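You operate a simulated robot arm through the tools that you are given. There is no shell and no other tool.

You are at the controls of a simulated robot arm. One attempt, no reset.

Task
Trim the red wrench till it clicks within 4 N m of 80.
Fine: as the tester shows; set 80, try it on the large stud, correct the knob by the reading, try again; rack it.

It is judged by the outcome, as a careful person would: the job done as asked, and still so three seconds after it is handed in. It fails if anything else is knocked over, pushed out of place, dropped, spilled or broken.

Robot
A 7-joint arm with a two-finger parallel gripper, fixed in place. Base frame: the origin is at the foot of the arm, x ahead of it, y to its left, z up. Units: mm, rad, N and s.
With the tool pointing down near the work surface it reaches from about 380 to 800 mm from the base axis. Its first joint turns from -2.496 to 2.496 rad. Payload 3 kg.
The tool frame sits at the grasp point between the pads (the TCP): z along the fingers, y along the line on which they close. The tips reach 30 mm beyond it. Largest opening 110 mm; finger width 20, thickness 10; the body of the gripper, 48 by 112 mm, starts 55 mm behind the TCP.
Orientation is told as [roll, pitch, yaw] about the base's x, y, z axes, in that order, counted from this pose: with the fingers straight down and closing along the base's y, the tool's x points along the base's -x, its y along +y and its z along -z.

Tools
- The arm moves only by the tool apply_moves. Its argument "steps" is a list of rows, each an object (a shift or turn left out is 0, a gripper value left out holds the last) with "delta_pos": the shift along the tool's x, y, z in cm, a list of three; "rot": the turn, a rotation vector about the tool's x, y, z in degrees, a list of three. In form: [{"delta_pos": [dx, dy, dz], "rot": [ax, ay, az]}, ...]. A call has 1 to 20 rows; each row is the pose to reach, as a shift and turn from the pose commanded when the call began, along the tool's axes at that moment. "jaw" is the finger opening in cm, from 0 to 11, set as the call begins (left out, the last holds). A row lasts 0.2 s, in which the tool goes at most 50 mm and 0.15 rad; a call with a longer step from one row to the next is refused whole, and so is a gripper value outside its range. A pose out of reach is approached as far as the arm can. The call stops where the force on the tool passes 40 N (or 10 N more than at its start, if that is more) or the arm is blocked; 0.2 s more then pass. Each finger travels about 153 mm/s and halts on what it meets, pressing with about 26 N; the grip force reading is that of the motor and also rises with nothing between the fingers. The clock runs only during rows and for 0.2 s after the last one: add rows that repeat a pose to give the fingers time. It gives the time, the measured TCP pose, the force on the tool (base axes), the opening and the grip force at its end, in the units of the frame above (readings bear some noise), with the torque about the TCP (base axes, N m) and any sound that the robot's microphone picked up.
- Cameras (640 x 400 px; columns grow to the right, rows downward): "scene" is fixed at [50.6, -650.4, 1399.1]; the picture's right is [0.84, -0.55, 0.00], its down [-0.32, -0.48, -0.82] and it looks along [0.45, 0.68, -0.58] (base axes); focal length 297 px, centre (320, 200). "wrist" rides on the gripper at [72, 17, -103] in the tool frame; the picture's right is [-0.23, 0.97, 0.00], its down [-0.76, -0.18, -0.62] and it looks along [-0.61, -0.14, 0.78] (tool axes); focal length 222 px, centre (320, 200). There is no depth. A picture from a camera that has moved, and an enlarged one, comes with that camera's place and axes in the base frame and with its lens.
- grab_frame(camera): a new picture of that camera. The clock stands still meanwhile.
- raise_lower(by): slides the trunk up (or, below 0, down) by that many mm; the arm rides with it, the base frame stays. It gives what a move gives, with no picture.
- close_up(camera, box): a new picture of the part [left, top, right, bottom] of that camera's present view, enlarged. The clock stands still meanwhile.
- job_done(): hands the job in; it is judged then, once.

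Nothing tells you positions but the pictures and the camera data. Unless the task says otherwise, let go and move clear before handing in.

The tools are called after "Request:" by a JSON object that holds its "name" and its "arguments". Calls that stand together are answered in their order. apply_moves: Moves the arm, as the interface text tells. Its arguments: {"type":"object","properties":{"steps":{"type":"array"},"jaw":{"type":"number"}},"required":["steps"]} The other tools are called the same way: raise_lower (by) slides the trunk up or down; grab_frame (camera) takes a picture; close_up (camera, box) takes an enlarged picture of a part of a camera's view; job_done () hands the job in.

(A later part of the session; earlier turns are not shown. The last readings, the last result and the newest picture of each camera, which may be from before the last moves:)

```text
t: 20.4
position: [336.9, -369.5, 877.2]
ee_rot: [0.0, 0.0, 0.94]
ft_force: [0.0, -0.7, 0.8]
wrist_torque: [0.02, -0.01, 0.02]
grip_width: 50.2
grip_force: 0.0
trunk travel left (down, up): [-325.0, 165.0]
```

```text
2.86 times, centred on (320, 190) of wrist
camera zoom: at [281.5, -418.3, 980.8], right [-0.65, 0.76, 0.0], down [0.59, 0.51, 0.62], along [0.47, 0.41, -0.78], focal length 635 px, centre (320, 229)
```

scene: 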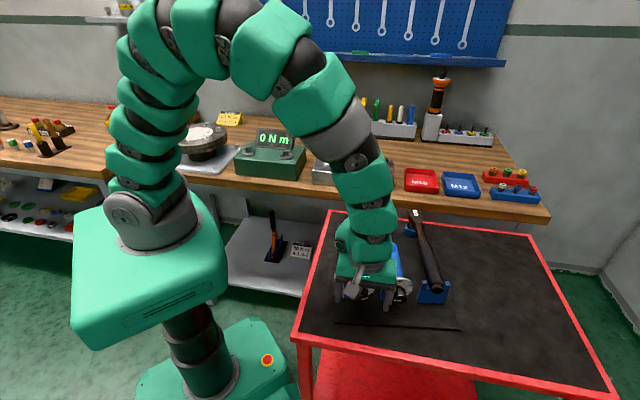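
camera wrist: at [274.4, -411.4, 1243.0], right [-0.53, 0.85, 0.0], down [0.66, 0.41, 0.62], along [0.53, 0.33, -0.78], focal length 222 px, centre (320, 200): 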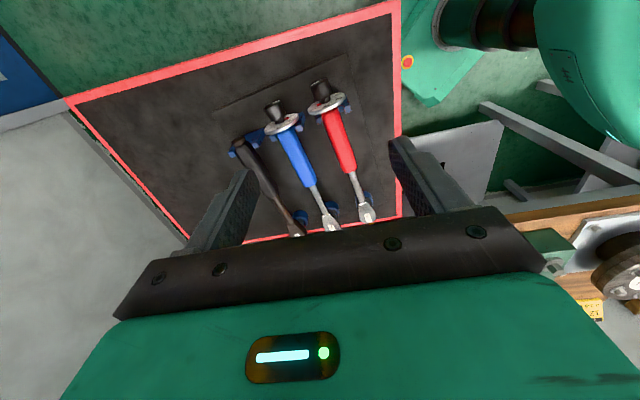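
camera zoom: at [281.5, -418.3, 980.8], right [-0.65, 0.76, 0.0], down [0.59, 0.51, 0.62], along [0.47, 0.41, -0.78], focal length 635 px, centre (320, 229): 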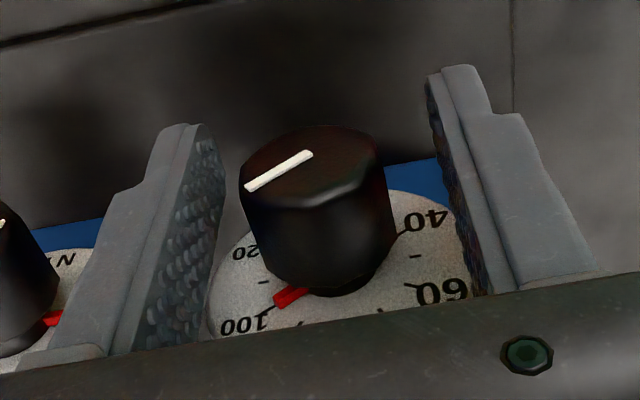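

Request:
{"name": "apply_moves", "arguments": {"steps": [{"delta_pos": [0, 0, 0]}, {"delta_pos": [0, 0, 0]}, {"delta_pos": [0, 0, 0]}], "jaw": 1.5}}

Request:
{"name": "apply_moves", "arguments": {"steps": [{"delta_pos": [-0.3, 0.79, 0], "rot": [0, 0, 1.1]}, {"delta_pos": [-0.6, 1.58, 0], "rot": [0, 0, 2.2]}, {"delta_pos": [-0.9, 2.37, 0], "rot": [0, 0, 3.4]}, {"delta_pos": [-1.2, 3.16, 0], "rot": [0, 0, 4.5]}, {"delta_pos": [-1.5, 3.95, 0], "rot": [0, 0, 5.6]}, {"delta_pos": [-1.8, 4.74, 0], "rot": [0, 0, 6.7]}, {"delta_pos": [-2.1, 5.53, 0], "rot": [0, 0, 7.9]}, {"delta_pos": [-2.41, 6.33, 0], "rot": [0, 0, 9.0]}]}}

Request:
{"name": "close_up", "arguments": {"camera": "scene", "box": [290, 195, 470, 345]}}

Request:
{"name": "close_up", "arguments": {"camera": "wrist", "box": [220, 120, 420, 260]}}

```text
t: 21.2
position: [336.7, -370.1, 878.1]
ee_rot: [-0.001, 0.0, 0.94]
ft_force: [-0.8, -1.2, 0.4]
wrist_torque: [-0.03, -0.01, 0.01]
grip_width: 27.9
grip_force: 25.8
trunk travel left (down, up): [-325.0, 165.0]
```

```text
t: 23.0
position: [300.9, -312.8, 877.3]
ee_rot: [-0.001, 0.0, 0.783]
ft_force: [15.1, -12.7, 7.5]
wrist_torque: [0.1, -0.15, -0.12]
grip_width: 27.9
grip_force: 25.7
trunk travel left (down, up): [-325.0, 165.0]
```

```text
2.67 times, centred on (380, 270) of scene
camera zoom: at [50.6, -650.4, 1399.1], right [0.84, -0.55, 0.0], down [-0.32, -0.48, -0.82], along [0.45, 0.68, -0.58], focal length 792 px, centre (160, 13)
```

zoom: 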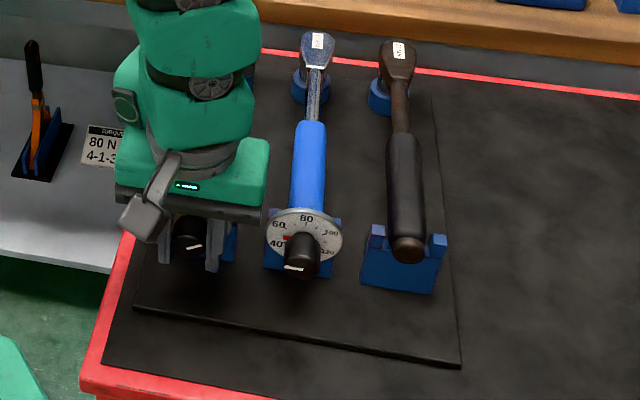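

```text
2.86 times, centred on (320, 190) of wrist
camera zoom: at [238.8, -351.0, 980.6], right [-0.53, 0.85, 0.0], down [0.67, 0.41, 0.62], along [0.53, 0.33, -0.78], focal length 635 px, centre (320, 229)
```

zoom: 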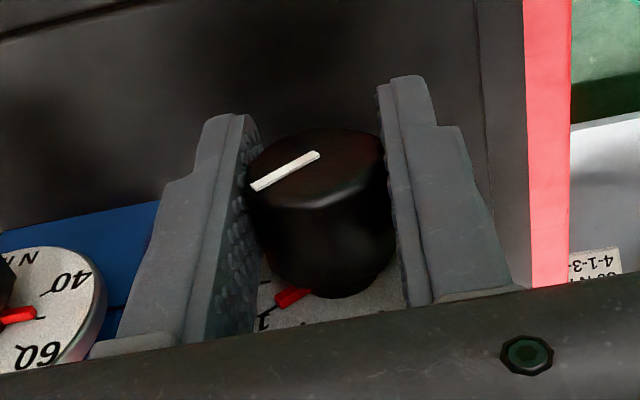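

The rack is nearly back. I'll compare it with the very first picture using the same close-up box.

Request:
{"name": "close_up", "arguments": {"camera": "scene", "box": [290, 190, 450, 310]}}

Request:
{"name": "close_up", "arguments": {"camera": "scene", "box": [300, 80, 560, 220]}}

```text
3.33 times, centred on (370, 250) of scene
camera zoom: at [50.6, -650.4, 1399.1], right [0.84, -0.55, 0.0], down [-0.32, -0.48, -0.82], along [0.45, 0.68, -0.58], focal length 990 px, centre (153, 33)
```

zoom: 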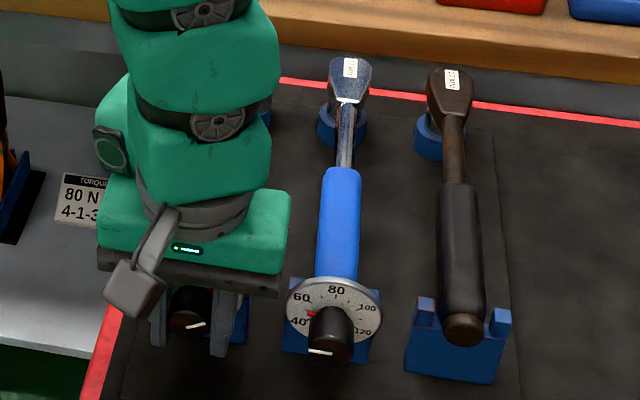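

```text
2.46 times, centred on (430, 150) of scene
camera zoom: at [50.6, -650.4, 1399.1], right [0.84, -0.55, 0.0], down [-0.32, -0.48, -0.82], along [0.45, 0.68, -0.58], focal length 731 px, centre (49, 323)
```

zoom: 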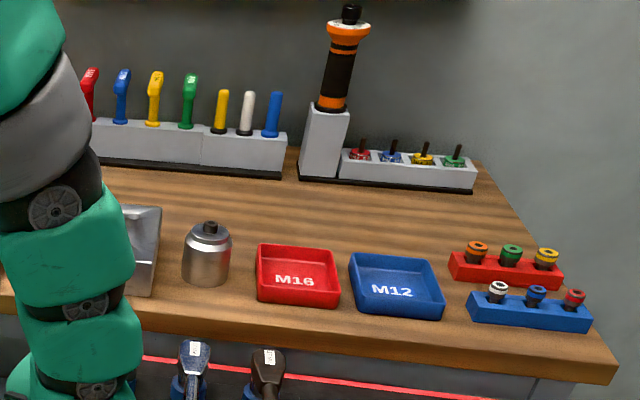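

Compared with the first picture, the rack is still about 3–5 mm too far to the right. I'll pull it 4 mm further left.

Request:
{"name": "apply_moves", "arguments": {"steps": [{"delta_pos": [0, 0.2, 0]}, {"delta_pos": [0, 0.4, 0]}, {"delta_pos": [0, 0.4, 0]}]}}

Request:
{"name": "close_up", "arguments": {"camera": "scene", "box": [290, 190, 450, 310]}}

```text
t: 23.8
position: [297.6, -308.9, 876.9]
ee_rot: [0.0, 0.0, 0.784]
ft_force: [13.4, -17.9, 5.7]
wrist_torque: [0.03, -0.09, -0.55]
grip_width: 28.3
grip_force: 25.9
trunk travel left (down, up): [-325.0, 165.0]
```

```text
3.33 times, centred on (370, 250) of scene
camera zoom: at [50.6, -650.4, 1399.1], right [0.84, -0.55, 0.0], down [-0.32, -0.48, -0.82], along [0.45, 0.68, -0.58], focal length 990 px, centre (153, 33)
```

zoom: 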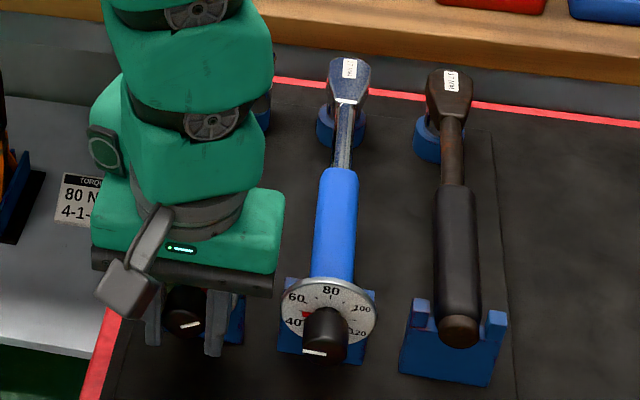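

The rack now matches the first picture to within about 2 mm. I'll let go of the knob, and tilt right for the next swing, keeping well inside the reachable range this time.

Request:
{"name": "apply_moves", "arguments": {"steps": [{"delta_pos": [0, 0, 0]}, {"delta_pos": [0, 0, 0]}], "jaw": 5.5}}

Request:
{"name": "close_up", "arguments": {"camera": "scene", "box": [290, 190, 450, 310]}}

Request:
{"name": "close_up", "arguments": {"camera": "wrist", "box": [220, 120, 420, 260]}}

```text
t: 24.4
position: [296.4, -308.8, 877.7]
ee_rot: [0.002, 0.001, 0.783]
ft_force: [-0.2, 0.1, 0.0]
wrist_torque: [0.0, 0.01, -0.02]
grip_width: 55.0
grip_force: 0.0
trunk travel left (down, up): [-325.0, 165.0]
```

```text
3.33 times, centred on (370, 250) of scene
camera zoom: at [50.6, -650.4, 1399.1], right [0.84, -0.55, 0.0], down [-0.32, -0.48, -0.82], along [0.45, 0.68, -0.58], focal length 990 px, centre (153, 33)
```

zoom: 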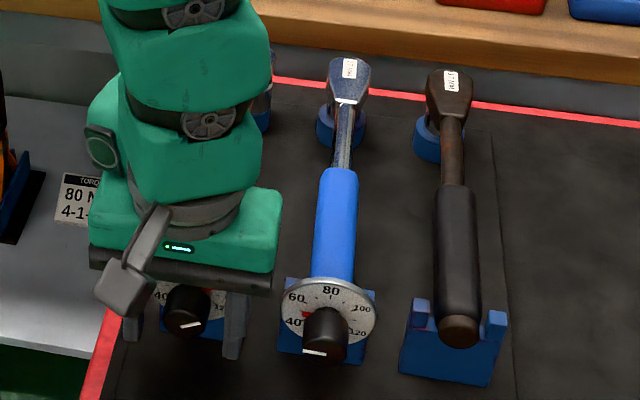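

```text
2.86 times, centred on (320, 190) of wrist
camera zoom: at [235.1, -347.4, 980.7], right [-0.53, 0.85, 0.0], down [0.67, 0.41, 0.62], along [0.53, 0.33, -0.78], focal length 635 px, centre (320, 229)
```

zoom: 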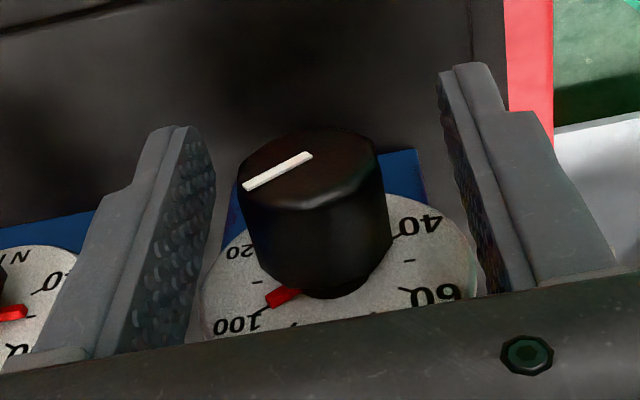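

Request:
{"name": "close_up", "arguments": {"camera": "scene", "box": [320, 270, 352, 294]}}

```text
16.00 times, centred on (336, 282) of scene
camera zoom: at [50.6, -650.4, 1399.1], right [0.84, -0.55, 0.0], down [-0.32, -0.48, -0.82], along [0.45, 0.68, -0.58], focal length 4750 px, centre (64, -1112)
```

zoom: 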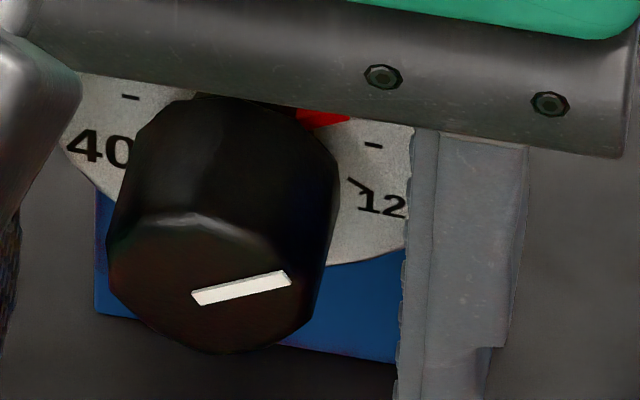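

The white line puts the setting near 100 (the dial is about 3° per N m), so another ~60° counter-clockwise is needed. I'll tilt right, re-grip and swing only to the 15° left tilt already shown to be reachable.

Request:
{"name": "apply_moves", "arguments": {"steps": [{"delta_pos": [-0.2, 0, 0.1], "rot": [-6, 0, 0]}, {"delta_pos": [-0.2, 0, 0.2], "rot": [-12, 0, 0]}, {"delta_pos": [-0.2, 0, 0.2], "rot": [-18, 0, 0]}, {"delta_pos": [-0.2, 0, 0.2], "rot": [-18, 0, 0]}], "jaw": 5.5}}

Request:
{"name": "close_up", "arguments": {"camera": "wrist", "box": [220, 120, 420, 260]}}

Request:
{"name": "close_up", "arguments": {"camera": "scene", "box": [300, 220, 400, 310]}}

```text
t: 25.4
position: [299.9, -306.9, 874.9]
ee_rot: [0.315, 0.001, 0.785]
ft_force: [-0.5, -0.7, -0.9]
wrist_torque: [0.0, 0.0, 0.02]
grip_width: 54.9
grip_force: 0.1
trunk travel left (down, up): [-325.0, 165.0]
```

```text
2.86 times, centred on (320, 190) of wrist
camera zoom: at [260.2, -368.8, 978.7], right [-0.49, 0.82, 0.3], down [0.8, 0.28, 0.54], along [0.35, 0.51, -0.79], focal length 635 px, centre (320, 229)
```

zoom: 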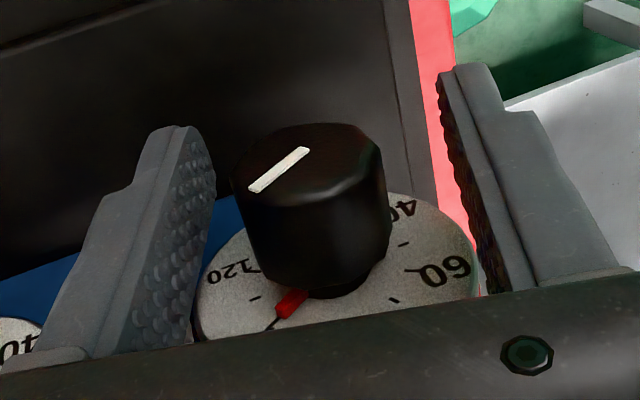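

```text
4.44 times, centred on (350, 265) of scene
camera zoom: at [50.6, -650.4, 1399.1], right [0.84, -0.55, 0.0], down [-0.32, -0.48, -0.82], along [0.45, 0.68, -0.58], focal length 1320 px, centre (187, -89)
```

zoom: 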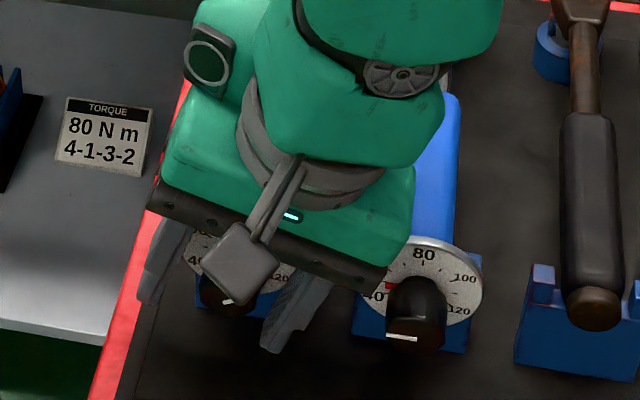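

Request:
{"name": "apply_moves", "arguments": {"steps": [{"delta_pos": [0, 0, 0]}, {"delta_pos": [0, 0, 0]}, {"delta_pos": [0, 0, 0]}], "jaw": 1.5}}

Request:
{"name": "apply_moves", "arguments": {"steps": [{"rot": [4, 0, 0]}, {"rot": [8, 0, 0]}, {"rot": [12, 0, 0]}, {"rot": [16, 0, 0]}, {"rot": [20, 0, 0]}, {"rot": [24, 0, 0]}, {"rot": [28, 0, 0]}]}}

Request:
{"name": "close_up", "arguments": {"camera": "wrist", "box": [220, 120, 420, 260]}}

Request:
{"name": "close_up", "arguments": {"camera": "scene", "box": [290, 190, 450, 310]}}

```text
t: 26.2
position: [300.3, -308.2, 875.4]
ee_rot: [0.314, -0.001, 0.784]
ft_force: [12.9, -12.4, 2.0]
wrist_torque: [0.05, -0.04, -0.45]
grip_width: 27.8
grip_force: 26.3
trunk travel left (down, up): [-325.0, 165.0]
```

```text
t: 27.8
position: [300.0, -307.7, 875.9]
ee_rot: [-0.175, 0.0, 0.783]
ft_force: [13.4, -14.2, -0.1]
wrist_torque: [-0.22, 0.32, -0.57]
grip_width: 28.0
grip_force: 25.3
trunk travel left (down, up): [-325.0, 165.0]
```

```text
2.86 times, centred on (320, 190) of wrist
camera zoom: at [224.9, -334.1, 974.3], right [-0.52, 0.84, -0.17], down [0.59, 0.49, 0.64], along [0.62, 0.23, -0.75], focal length 635 px, centre (320, 229)
```

zoom: 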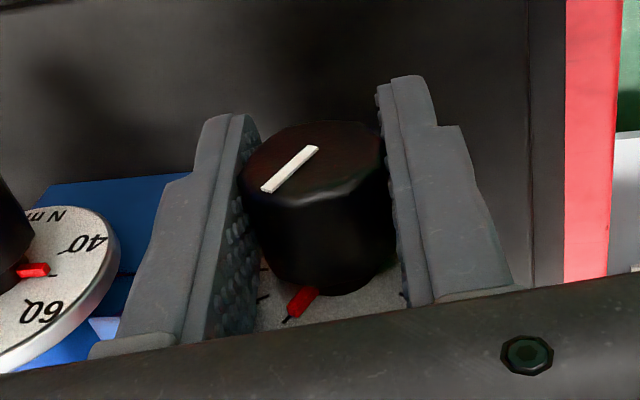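

```text
3.33 times, centred on (370, 250) of scene
camera zoom: at [50.6, -650.4, 1399.1], right [0.84, -0.55, 0.0], down [-0.32, -0.48, -0.82], along [0.45, 0.68, -0.58], focal length 990 px, centre (153, 33)
```

zoom: 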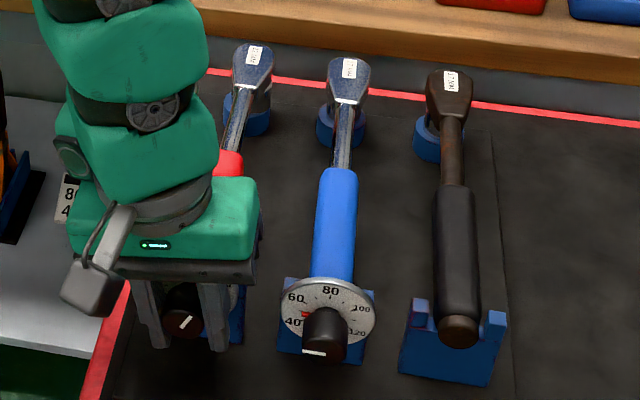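

The rack stayed put and the knob followed the full 28°. I'll release, look at the pointer, and line up for the last swing.

Request:
{"name": "apply_moves", "arguments": {"steps": [{"delta_pos": [0, 0, 0]}, {"delta_pos": [0, 0, 0]}], "jaw": 5.5}}

Request:
{"name": "apply_moves", "arguments": {"steps": [{"rot": [-5, 0, 0]}, {"rot": [-10, 0, 0]}]}}

Request:
{"name": "close_up", "arguments": {"camera": "wrist", "box": [220, 120, 420, 260]}}

Request:
{"name": "close_up", "arguments": {"camera": "scene", "box": [320, 270, 352, 294]}}

```text
t: 28.4
position: [299.0, -307.5, 875.6]
ee_rot: [-0.173, -0.002, 0.784]
ft_force: [-0.5, 0.0, 0.2]
wrist_torque: [-0.02, -0.01, 0.02]
grip_width: 55.0
grip_force: 0.0
trunk travel left (down, up): [-325.0, 165.0]
```

```text
t: 29.0
position: [299.3, -307.8, 876.7]
ee_rot: [0.0, 0.0, 0.783]
ft_force: [-0.4, 0.1, -0.1]
wrist_torque: [-0.04, 0.0, -0.02]
grip_width: 55.1
grip_force: 0.0
trunk travel left (down, up): [-325.0, 165.0]
```

```text
2.86 times, centred on (320, 190) of wrist
camera zoom: at [236.5, -346.4, 979.7], right [-0.53, 0.85, 0.0], down [0.66, 0.41, 0.62], along [0.53, 0.33, -0.78], focal length 635 px, centre (320, 229)
```

zoom: 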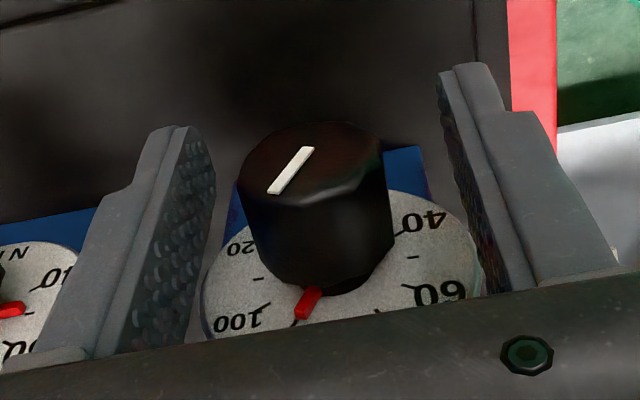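

```text
16.00 times, centred on (336, 282) of scene
camera zoom: at [50.6, -650.4, 1399.1], right [0.84, -0.55, 0.0], down [-0.32, -0.48, -0.82], along [0.45, 0.68, -0.58], focal length 4750 px, centre (64, -1112)
```

zoom: 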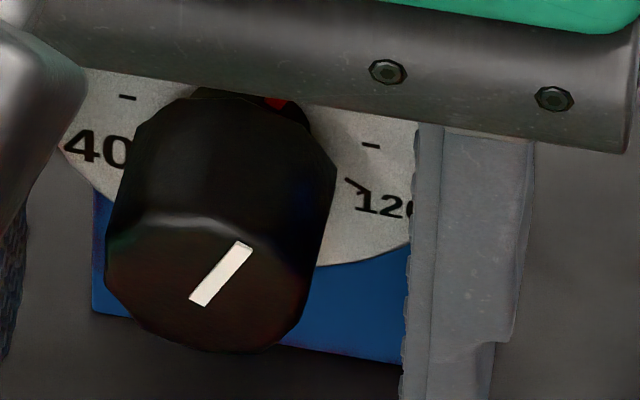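

The setting now reads about 88. I'll do one last swing of about 25° with a slightly corrected centring.

Request:
{"name": "apply_moves", "arguments": {"steps": [{"delta_pos": [0, -0.15, 0.05], "rot": [-6, 0, 0]}, {"delta_pos": [0, -0.15, 0.1], "rot": [-12, 0, 0]}, {"delta_pos": [0, -0.15, 0.1], "rot": [-17, 0, 0]}, {"delta_pos": [0, -0.15, 0.1], "rot": [-17, 0, 0]}], "jaw": 5.5}}

Request:
{"name": "apply_moves", "arguments": {"steps": [{"delta_pos": [0, 0, 0]}, {"delta_pos": [0, 0, 0]}, {"delta_pos": [0, 0, 0]}], "jaw": 1.5}}

Request:
{"name": "apply_moves", "arguments": {"steps": [{"rot": [4, 0, 0]}, {"rot": [8, 0, 0]}, {"rot": [12, 0, 0]}, {"rot": [16, 0, 0]}, {"rot": [20, 0, 0]}, {"rot": [24, 0, 0]}, {"rot": [24, 0, 0]}]}}

Request:
{"name": "close_up", "arguments": {"camera": "wrist", "box": [220, 120, 420, 260]}}

Request:
{"name": "close_up", "arguments": {"camera": "scene", "box": [320, 270, 352, 294]}}

```text
t: 30.0
position: [298.8, -308.2, 874.7]
ee_rot: [0.298, -0.001, 0.785]
ft_force: [-0.3, -0.7, 0.5]
wrist_torque: [-0.02, 0.01, 0.03]
grip_width: 54.9
grip_force: 0.0
trunk travel left (down, up): [-325.0, 165.0]
```

```text
t: 30.8
position: [300.4, -308.1, 874.1]
ee_rot: [0.297, -0.001, 0.785]
ft_force: [-1.7, 0.0, 0.8]
wrist_torque: [-0.11, 0.13, -0.12]
grip_width: 27.9
grip_force: 25.8
trunk travel left (down, up): [-325.0, 165.0]
```

```text
t: 32.4
position: [300.4, -308.9, 873.3]
ee_rot: [-0.123, -0.001, 0.781]
ft_force: [3.2, 2.1, 9.3]
wrist_torque: [-0.16, 0.18, -0.04]
grip_width: 27.8
grip_force: 26.4
trunk travel left (down, up): [-325.0, 165.0]
```

```text
2.86 times, centred on (320, 190) of wrist
camera zoom: at [228.8, -338.2, 974.8], right [-0.52, 0.85, -0.12], down [0.61, 0.47, 0.64], along [0.6, 0.26, -0.76], focal length 635 px, centre (320, 229)
```

zoom: 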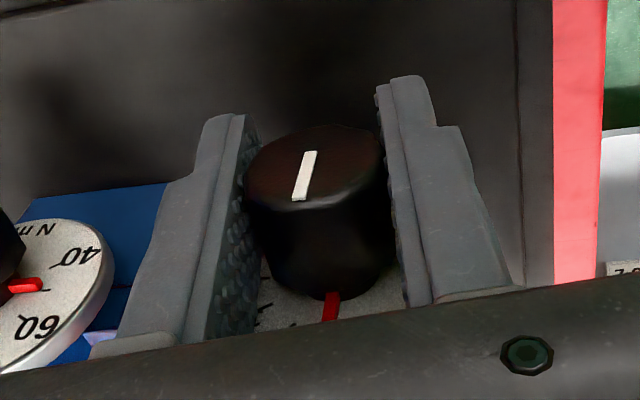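

```text
16.00 times, centred on (336, 282) of scene
camera zoom: at [50.6, -650.4, 1399.1], right [0.84, -0.55, 0.0], down [-0.32, -0.48, -0.82], along [0.45, 0.68, -0.58], focal length 4750 px, centre (64, -1112)
```

zoom: 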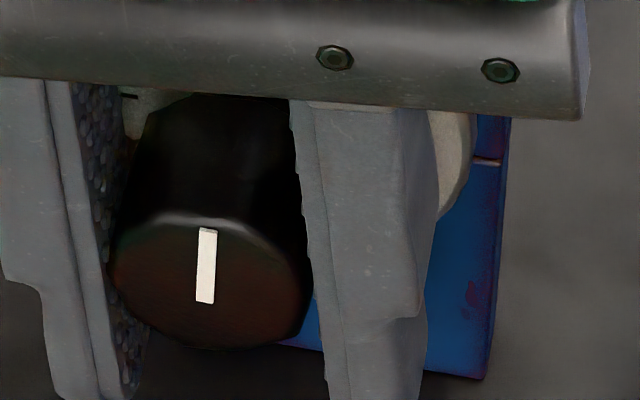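

The white mark is now pointing straight up, i.e. about 80. I'll release, back off and verify the dial and rack.

Request:
{"name": "apply_moves", "arguments": {"steps": [{"delta_pos": [0, 0, 0]}, {"delta_pos": [0, 0, 0]}], "jaw": 5.5}}

Request:
{"name": "apply_moves", "arguments": {"steps": [{"rot": [-7, 0, 0]}, {"delta_pos": [0, -0.5, -4], "rot": [-7, 0, 0]}, {"delta_pos": [0, -1, -8], "rot": [-7, 0, 0]}, {"delta_pos": [0, -1.5, -12], "rot": [-7, 0, 0]}, {"delta_pos": [0, -2.0, -16], "rot": [-7, 0, 0]}, {"delta_pos": [0, -2.5, -20], "rot": [-7, 0, 0]}, {"delta_pos": [0, -3, -24], "rot": [-7, 0, 0]}]}}

Request:
{"name": "close_up", "arguments": {"camera": "scene", "box": [290, 190, 450, 310]}}

Request:
{"name": "close_up", "arguments": {"camera": "scene", "box": [320, 262, 350, 284]}}

Request:
{"name": "close_up", "arguments": {"camera": "scene", "box": [325, 198, 365, 228]}}

Request:
{"name": "grab_frame", "arguments": {"camera": "wrist"}}

```text
t: 33.0
position: [300.5, -307.4, 873.9]
ee_rot: [-0.123, 0.001, 0.783]
ft_force: [-0.3, -0.6, 0.8]
wrist_torque: [0.0, -0.03, -0.01]
grip_width: 55.0
grip_force: 0.0
trunk travel left (down, up): [-325.0, 165.0]
```

```text
t: 34.6
position: [300.6, -310.2, 1117.8]
ee_rot: [0.001, -0.001, 0.784]
ft_force: [-0.2, -0.2, -0.2]
wrist_torque: [0.04, -0.01, 0.01]
grip_width: 54.9
grip_force: 0.0
trunk travel left (down, up): [-325.0, 165.0]
```

```text
3.33 times, centred on (370, 250) of scene
camera zoom: at [50.6, -650.4, 1399.1], right [0.84, -0.55, 0.0], down [-0.32, -0.48, -0.82], along [0.45, 0.68, -0.58], focal length 990 px, centre (153, 33)
```

zoom: 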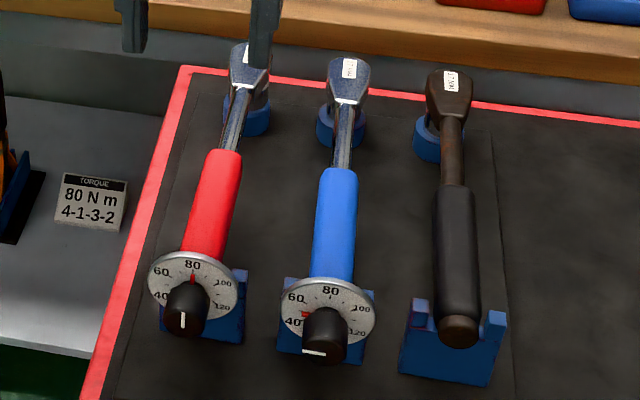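

```text
16.00 times, centred on (335, 273) of scene
camera zoom: at [50.6, -650.4, 1399.1], right [0.84, -0.55, 0.0], down [-0.32, -0.48, -0.82], along [0.45, 0.68, -0.58], focal length 4750 px, centre (80, -968)
```

zoom: 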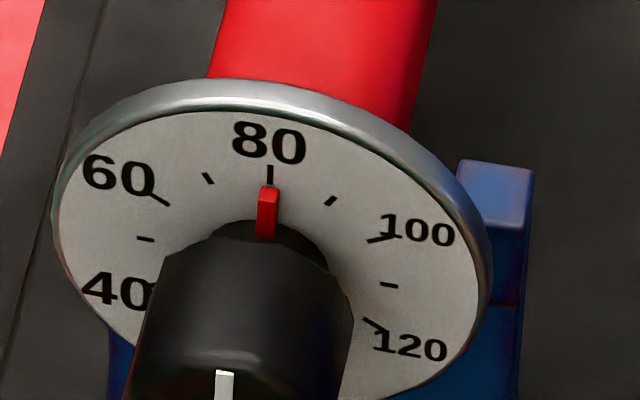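

```text
13.33 times, centred on (345, 213) of scene
camera zoom: at [50.6, -650.4, 1399.1], right [0.84, -0.55, 0.0], down [-0.32, -0.48, -0.82], along [0.45, 0.68, -0.58], focal length 3959 px, centre (-13, 27)
```

zoom: 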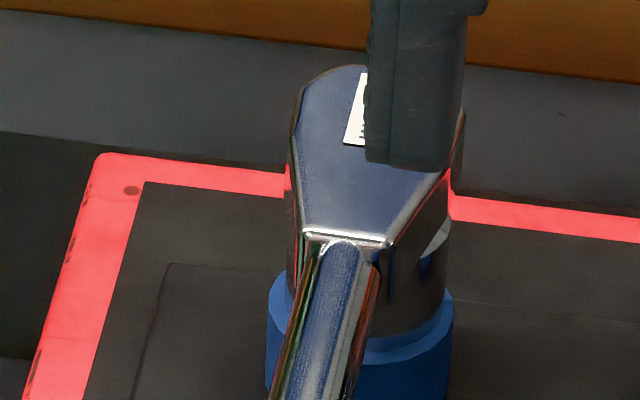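

```text
taken
camera wrist: at [238.3, -348.6, 1220.2], right [-0.53, 0.85, 0.0], down [0.66, 0.41, 0.62], along [0.53, 0.33, -0.78], focal length 222 px, centre (320, 200)
```

wrist: 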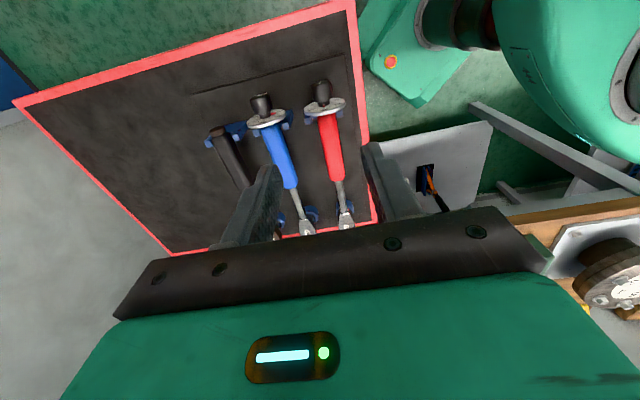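

The dial now reads 80 and the rack is in place. Before lifting the wrench I'll look closely at the studs (hex orientation) and the wrench head.

Request:
{"name": "close_up", "arguments": {"camera": "scene", "box": [243, 140, 275, 160]}}

Request:
{"name": "close_up", "arguments": {"camera": "scene", "box": [330, 196, 380, 232]}}

Request:
{"name": "close_up", "arguments": {"camera": "wrist", "box": [290, 80, 400, 240]}}

```text
16.00 times, centred on (259, 150) of scene
camera zoom: at [50.6, -650.4, 1399.1], right [0.84, -0.55, 0.0], down [-0.32, -0.48, -0.82], along [0.45, 0.68, -0.58], focal length 4750 px, centre (1296, 1000)
```

zoom: 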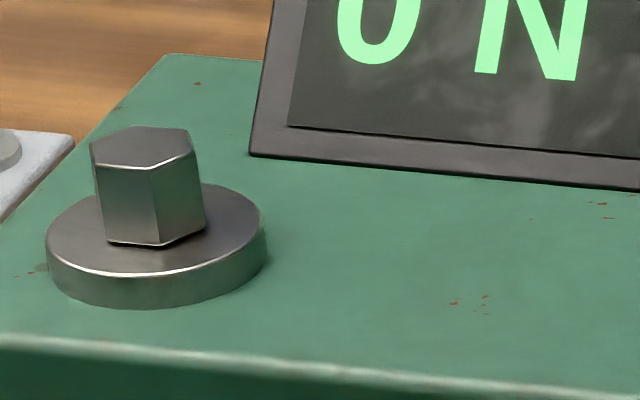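

```text
11.11 times, centred on (355, 214) of scene
camera zoom: at [50.6, -650.4, 1399.1], right [0.84, -0.55, 0.0], down [-0.32, -0.48, -0.82], along [0.45, 0.68, -0.58], focal length 3299 px, centre (-69, 44)
```

zoom: 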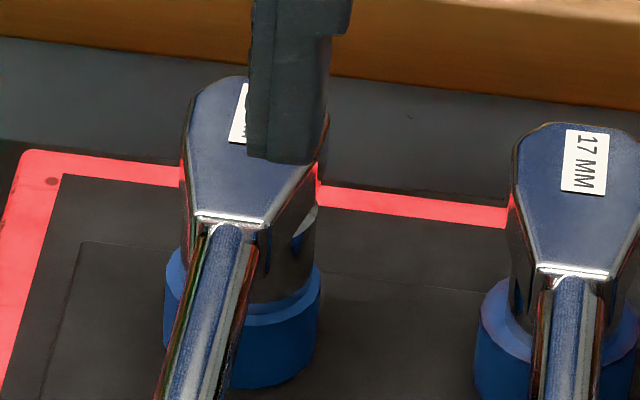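

```text
2.50 times, centred on (345, 160) of wrist
camera zoom: at [238.3, -348.6, 1220.2], right [-0.53, 0.85, 0.0], down [0.66, 0.41, 0.62], along [0.53, 0.33, -0.78], focal length 555 px, centre (258, 300)
```

zoom: 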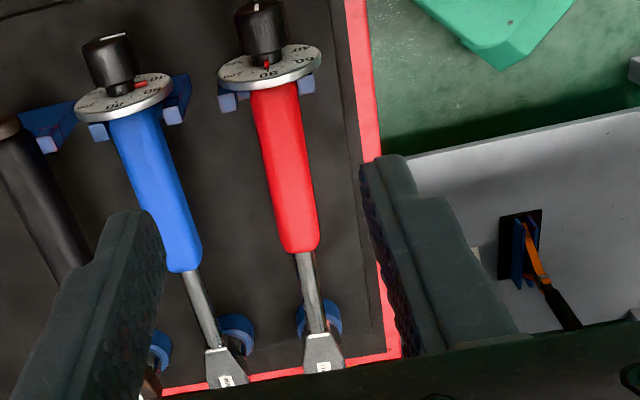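

Request:
{"name": "close_up", "arguments": {"camera": "scene", "box": [246, 146, 258, 156]}}

Request:
{"name": "close_up", "arguments": {"camera": "scene", "box": [275, 145, 295, 162]}}

```text
16.00 times, centred on (252, 151) of scene
camera zoom: at [50.6, -650.4, 1399.1], right [0.84, -0.55, 0.0], down [-0.32, -0.48, -0.82], along [0.45, 0.68, -0.58], focal length 4750 px, centre (1408, 984)
```

zoom: 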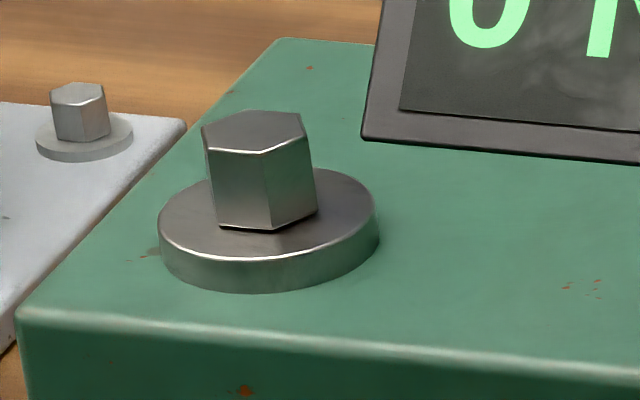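

```text
16.00 times, centred on (285, 154) of scene
camera zoom: at [50.6, -650.4, 1399.1], right [0.84, -0.55, 0.0], down [-0.32, -0.48, -0.82], along [0.45, 0.68, -0.58], focal length 4750 px, centre (880, 944)
```

zoom: 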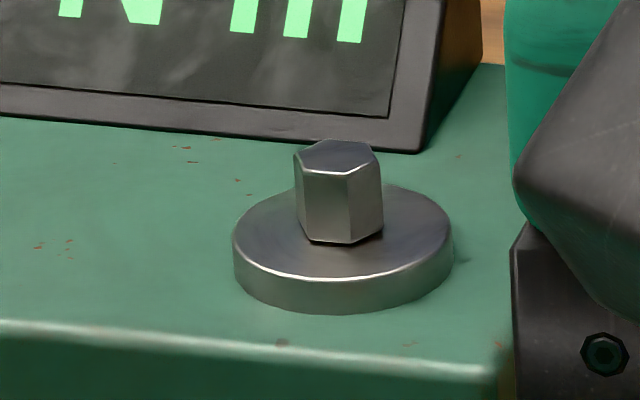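

The large stud is a 22 mm hex with corners at -45°+60k, centred at (364.7,292,950 top). Next I'll move above the red handle, near the expected balance point, to pick up the wrench.

Request:
{"name": "apply_moves", "arguments": {"steps": [{"delta_pos": [-4, 0, 2], "rot": [0, 0, 0.5]}, {"delta_pos": [-8, 0, 5], "rot": [0, 0, 1]}, {"delta_pos": [-12, -0.1, 9], "rot": [0, 0, 1.5]}, {"delta_pos": [-13.48, -0.12, 13], "rot": [0, 0, 1.5]}, {"delta_pos": [-13.48, -0.12, 15.5], "rot": [0, 0, 1.5]}, {"delta_pos": [-13.48, -0.12, 15.8], "rot": [0, 0, 1.5]}], "jaw": 7}}

Request:
{"name": "grab_frame", "arguments": {"camera": "wrist"}}

Request:
{"name": "close_up", "arguments": {"camera": "wrist", "box": [220, 100, 420, 240]}}

Request:
{"name": "close_up", "arguments": {"camera": "scene", "box": [310, 190, 410, 300]}}

```text
refused: row 3 steps farther than a row can; nothing moved
```

```text
taken
camera wrist: at [238.3, -348.6, 1220.2], right [-0.53, 0.85, 0.0], down [0.66, 0.41, 0.62], along [0.53, 0.33, -0.78], focal length 222 px, centre (320, 200)
```

wrist: 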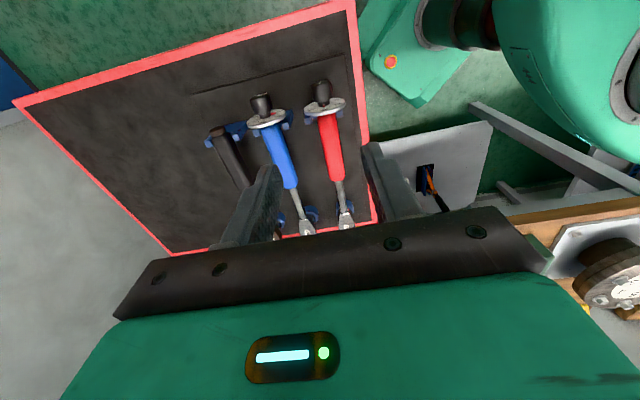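

```text
2.86 times, centred on (320, 170) of wrist
camera zoom: at [238.3, -348.6, 1220.2], right [-0.53, 0.85, 0.0], down [0.66, 0.41, 0.62], along [0.53, 0.33, -0.78], focal length 635 px, centre (320, 286)
```

zoom: 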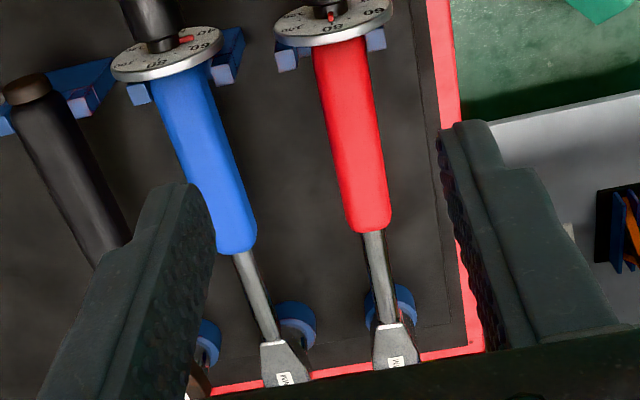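

```text
3.64 times, centred on (360, 245) of scene
camera zoom: at [50.6, -650.4, 1399.1], right [0.84, -0.55, 0.0], down [-0.32, -0.48, -0.82], along [0.45, 0.68, -0.58], focal length 1080 px, centre (174, 36)
```

zoom: 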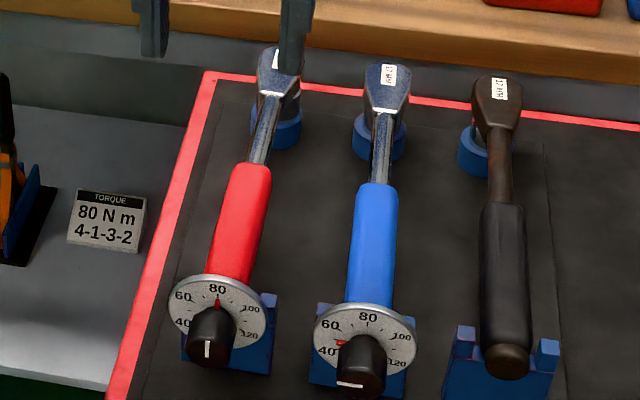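

That call was refused because one row was too long, and nothing moved. I'll resend it with shorter steps.

Request:
{"name": "apply_moves", "arguments": {"steps": [{"delta_pos": [-4, 0, 2], "rot": [0, 0, 0.5]}, {"delta_pos": [-7.5, 0, 5], "rot": [0, 0, 1]}, {"delta_pos": [-11, -0.1, 8], "rot": [0, 0, 1.5]}, {"delta_pos": [-13.48, -0.12, 11.5], "rot": [0, 0, 1.5]}, {"delta_pos": [-13.48, -0.12, 14.5], "rot": [0, 0, 1.5]}, {"delta_pos": [-13.48, -0.12, 15.8], "rot": [0, 0, 1.5]}, {"delta_pos": [-13.48, -0.12, 15.8], "rot": [0, 0, 1.5]}], "jaw": 7}}

Request:
{"name": "grab_frame", "arguments": {"camera": "wrist"}}

Request:
{"name": "close_up", "arguments": {"camera": "wrist", "box": [220, 100, 420, 240]}}

Request:
{"name": "close_up", "arguments": {"camera": "scene", "box": [310, 190, 410, 300]}}

```text
t: 36.2
position: [397.5, -213.9, 957.1]
ee_rot: [-0.002, 0.0, 0.756]
ft_force: [-1.2, 0.3, 0.0]
wrist_torque: [0.04, -0.01, 0.04]
grip_width: 69.9
grip_force: 0.1
trunk travel left (down, up): [-325.0, 165.0]
```

```text
taken
camera wrist: at [333.9, -251.3, 1060.8], right [-0.5, 0.86, 0.0], down [0.68, 0.39, 0.62], along [0.54, 0.31, -0.78], focal length 222 px, centre (320, 200)
```

wrist: 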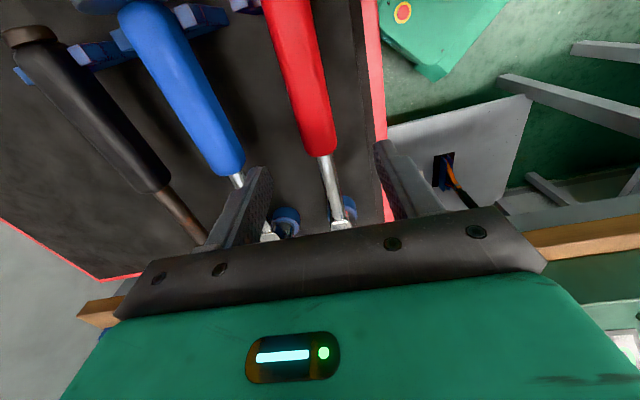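

```text
2.86 times, centred on (320, 170) of wrist
camera zoom: at [333.9, -251.3, 1060.8], right [-0.5, 0.86, 0.0], down [0.68, 0.39, 0.62], along [0.54, 0.31, -0.78], focal length 635 px, centre (320, 286)
```

zoom: 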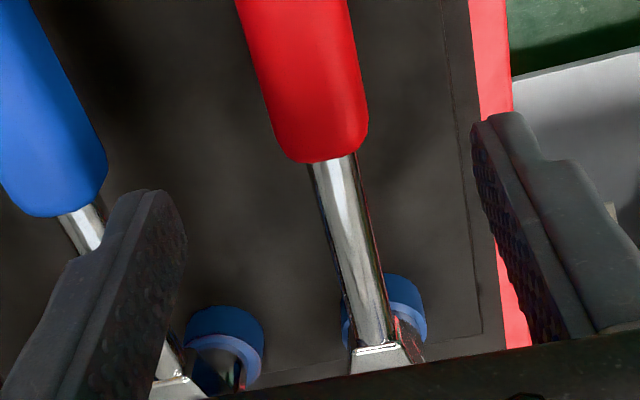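

```text
3.64 times, centred on (360, 245) of scene
camera zoom: at [50.6, -650.4, 1399.1], right [0.84, -0.55, 0.0], down [-0.32, -0.48, -0.82], along [0.45, 0.68, -0.58], focal length 1080 px, centre (174, 36)
```

zoom: 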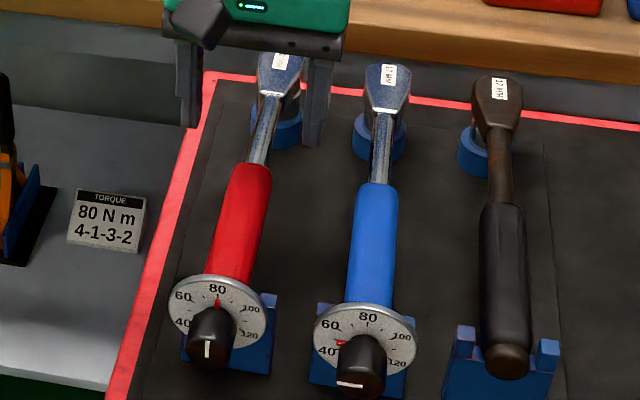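

Request:
{"name": "apply_moves", "arguments": {"steps": [{"delta_pos": [0, -0.15, 3], "rot": [0, 0, -1]}, {"delta_pos": [0, -0.15, 6], "rot": [0, 0, -1]}, {"delta_pos": [0, -0.15, 7.6], "rot": [0, 0, -1]}, {"delta_pos": [0, -0.15, 8.2], "rot": [0, 0, -1]}, {"delta_pos": [0, -0.15, 8.2], "rot": [0, 0, -1]}], "jaw": 7}}

Request:
{"name": "close_up", "arguments": {"camera": "wrist", "box": [220, 80, 420, 240]}}

```text
t: 37.4
position: [396.1, -214.1, 875.6]
ee_rot: [-0.001, 0.0, 0.776]
ft_force: [-0.5, -0.7, 0.6]
wrist_torque: [-0.02, -0.01, -0.01]
grip_width: 69.8
grip_force: 0.1
trunk travel left (down, up): [-325.0, 165.0]
```

```text
2.50 times, centred on (320, 160) of wrist
camera zoom: at [334.2, -253.1, 979.6], right [-0.52, 0.85, 0.0], down [0.67, 0.41, 0.62], along [0.53, 0.32, -0.78], focal length 555 px, centre (320, 300)
```

zoom: 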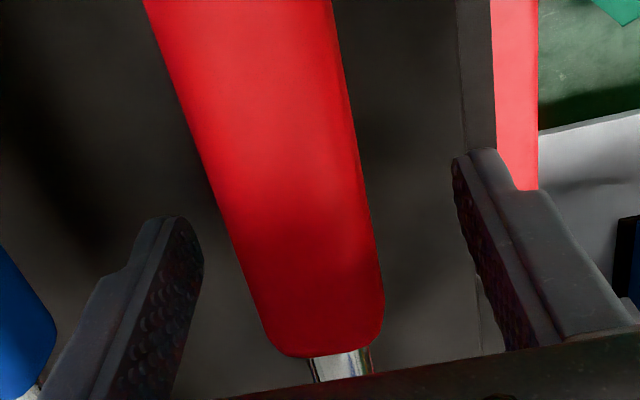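

Request:
{"name": "apply_moves", "arguments": {"steps": [{"delta_pos": [0, -0.12, 0]}, {"delta_pos": [0, -0.12, 0]}], "jaw": 7}}

Request:
{"name": "apply_moves", "arguments": {"steps": [{"delta_pos": [0, 0, 0]}, {"delta_pos": [0, 0, 0]}, {"delta_pos": [0, 0, 0]}, {"delta_pos": [0, 0, 0]}], "jaw": 2}}

Request:
{"name": "apply_moves", "arguments": {"steps": [{"delta_pos": [0, 0, -0.5]}, {"delta_pos": [0, 0, -1]}, {"delta_pos": [0, 0, -1]}]}}

Request:
{"name": "close_up", "arguments": {"camera": "scene", "box": [310, 190, 410, 300]}}

Request:
{"name": "grab_frame", "arguments": {"camera": "wrist"}}

```text
t: 38.0
position: [396.7, -215.8, 875.9]
ee_rot: [-0.001, 0.0, 0.775]
ft_force: [-0.9, 0.1, 0.3]
wrist_torque: [-0.02, -0.04, 0.02]
grip_width: 70.0
grip_force: 0.0
trunk travel left (down, up): [-325.0, 165.0]
```

```text
t: 39.0
position: [396.6, -214.7, 875.5]
ee_rot: [0.001, 0.0, 0.774]
ft_force: [-0.8, 0.3, 0.2]
wrist_torque: [0.0, 0.04, -0.16]
grip_width: 28.9
grip_force: 26.1
trunk travel left (down, up): [-325.0, 165.0]
```

```text
t: 39.8
position: [398.5, -216.7, 885.5]
ee_rot: [0.002, 0.0, 0.773]
ft_force: [-0.7, 0.8, -5.3]
wrist_torque: [-0.07, 0.04, 0.02]
grip_width: 29.3
grip_force: 26.2
trunk travel left (down, up): [-325.0, 165.0]
```

```text
3.64 times, centred on (360, 245) of scene
camera zoom: at [50.6, -650.4, 1399.1], right [0.84, -0.55, 0.0], down [-0.32, -0.48, -0.82], along [0.45, 0.68, -0.58], focal length 1080 px, centre (174, 36)
```

zoom: 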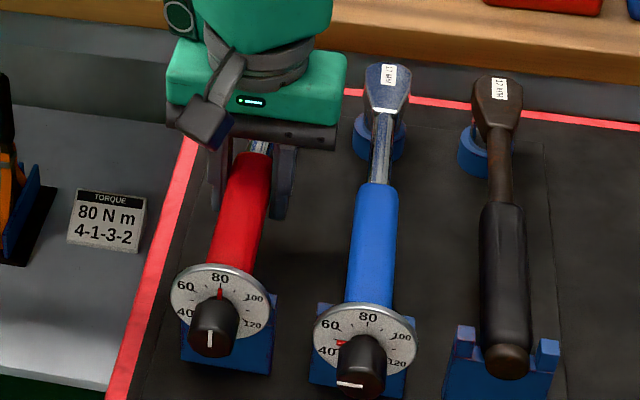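

```text
taken
camera wrist: at [335.3, -254.7, 989.8], right [-0.52, 0.85, 0.0], down [0.67, 0.41, 0.62], along [0.53, 0.32, -0.78], focal length 222 px, centre (320, 200)
```

wrist: 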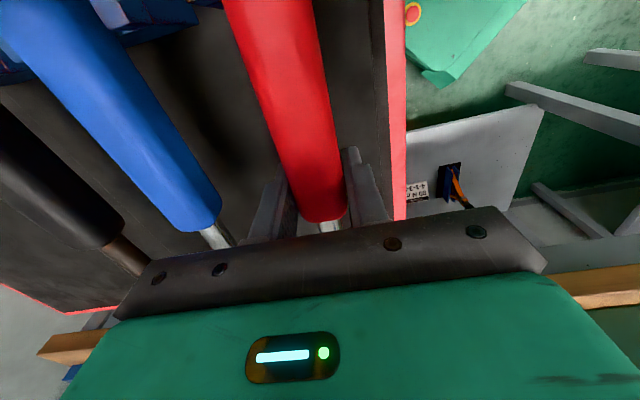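

The wrench lifts easily and looks balanced (5 N, small torque). I'll continue lifting straight up clear of the rack and check its tilt.

Request:
{"name": "apply_moves", "arguments": {"steps": [{"delta_pos": [0, 0, -1]}, {"delta_pos": [0, 0, -2]}, {"delta_pos": [0, 0, -3.5]}, {"delta_pos": [0, 0, -5]}, {"delta_pos": [0, 0, -7]}, {"delta_pos": [0, 0, -9]}, {"delta_pos": [0, 0, -11]}, {"delta_pos": [0, 0, -12]}]}}

Request:
{"name": "grab_frame", "arguments": {"camera": "scene"}}

Request:
{"name": "close_up", "arguments": {"camera": "scene", "box": [290, 130, 420, 300]}}

Request:
{"name": "grab_frame", "arguments": {"camera": "wrist"}}

```text
t: 41.6
position: [399.3, -215.5, 1004.9]
ee_rot: [0.002, 0.002, 0.774]
ft_force: [0.2, 0.3, -4.9]
wrist_torque: [-0.05, 0.05, 0.0]
grip_width: 28.9
grip_force: 26.2
trunk travel left (down, up): [-325.0, 165.0]
```

```text
taken
```

scene: 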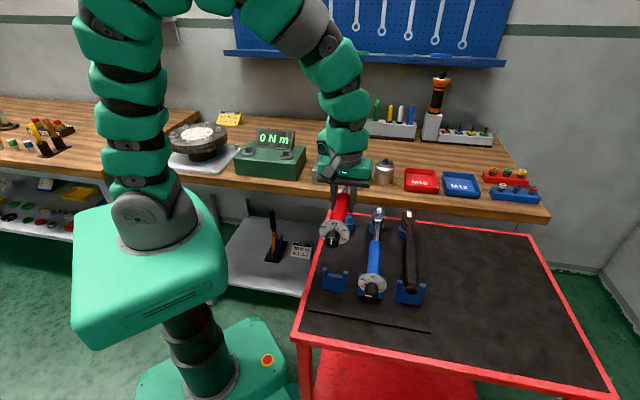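

```text
2.35 times, centred on (355, 215) of scene
camera zoom: at [50.6, -650.4, 1399.1], right [0.84, -0.55, 0.0], down [-0.32, -0.48, -0.82], along [0.45, 0.68, -0.58], focal length 699 px, centre (238, 165)
```

zoom: 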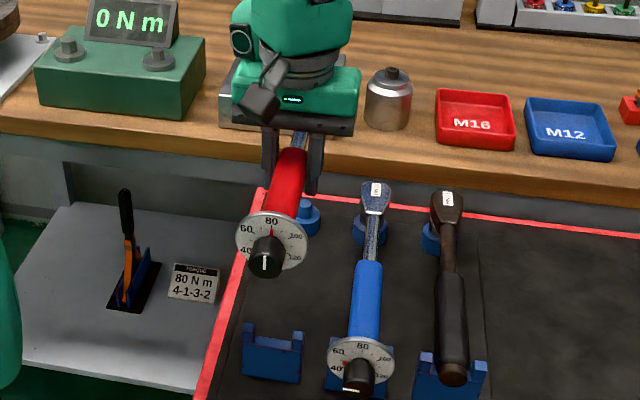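

```text
taken
camera wrist: at [335.8, -254.1, 1109.6], right [-0.52, 0.85, 0.0], down [0.67, 0.41, 0.62], along [0.53, 0.32, -0.78], focal length 222 px, centre (320, 200)
```

wrist: 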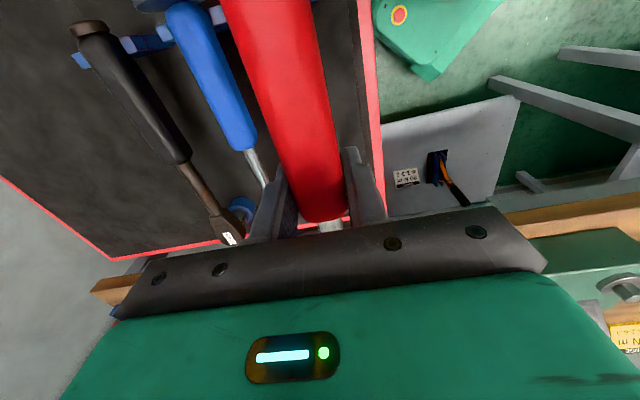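

Request:
{"name": "close_up", "arguments": {"camera": "scene", "box": [335, 208, 365, 230]}}

Request:
{"name": "close_up", "arguments": {"camera": "scene", "box": [318, 175, 362, 250]}}

Request:
{"name": "close_up", "arguments": {"camera": "scene", "box": [315, 260, 355, 295]}}

```text
16.00 times, centred on (350, 219) of scene
camera zoom: at [50.6, -650.4, 1399.1], right [0.84, -0.55, 0.0], down [-0.32, -0.48, -0.82], along [0.45, 0.68, -0.58], focal length 4750 px, centre (-160, -104)
```

zoom: 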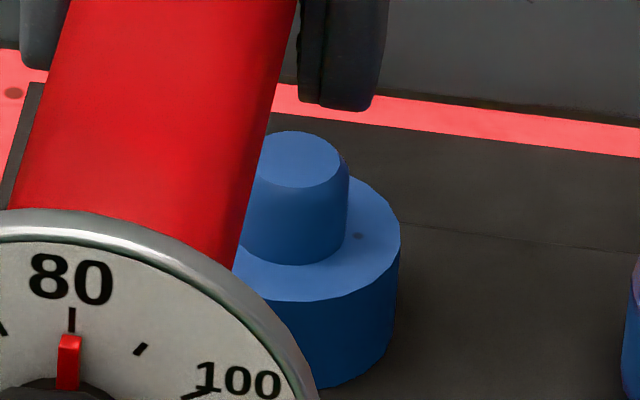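

```text
5.33 times, centred on (340, 212) of scene
camera zoom: at [50.6, -650.4, 1399.1], right [0.84, -0.55, 0.0], down [-0.32, -0.48, -0.82], along [0.45, 0.68, -0.58], focal length 1583 px, centre (213, 133)
```

zoom: 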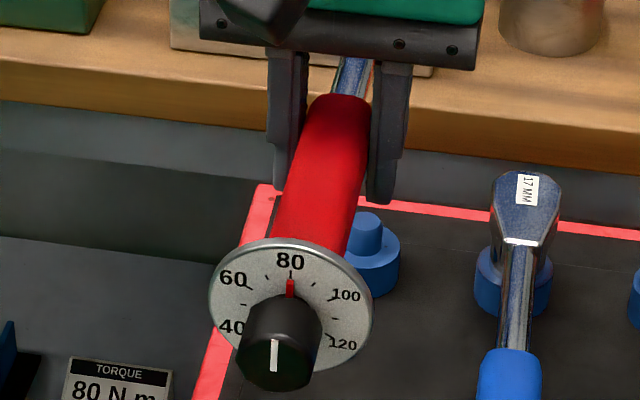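

```text
11.43 times, centred on (335, 278) of scene
camera zoom: at [50.6, -650.4, 1399.1], right [0.84, -0.55, 0.0], down [-0.32, -0.48, -0.82], along [0.45, 0.68, -0.58], focal length 3393 px, centre (149, -686)
```

zoom: 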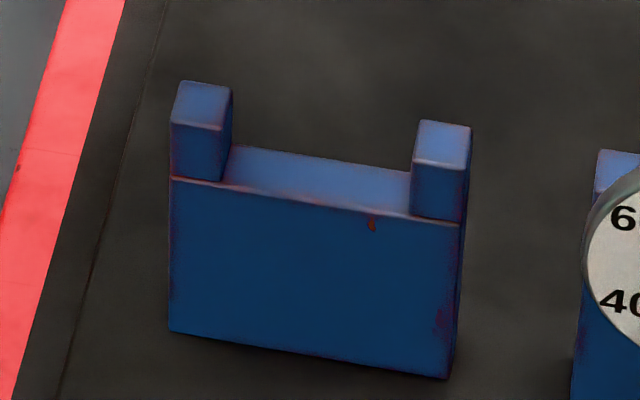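

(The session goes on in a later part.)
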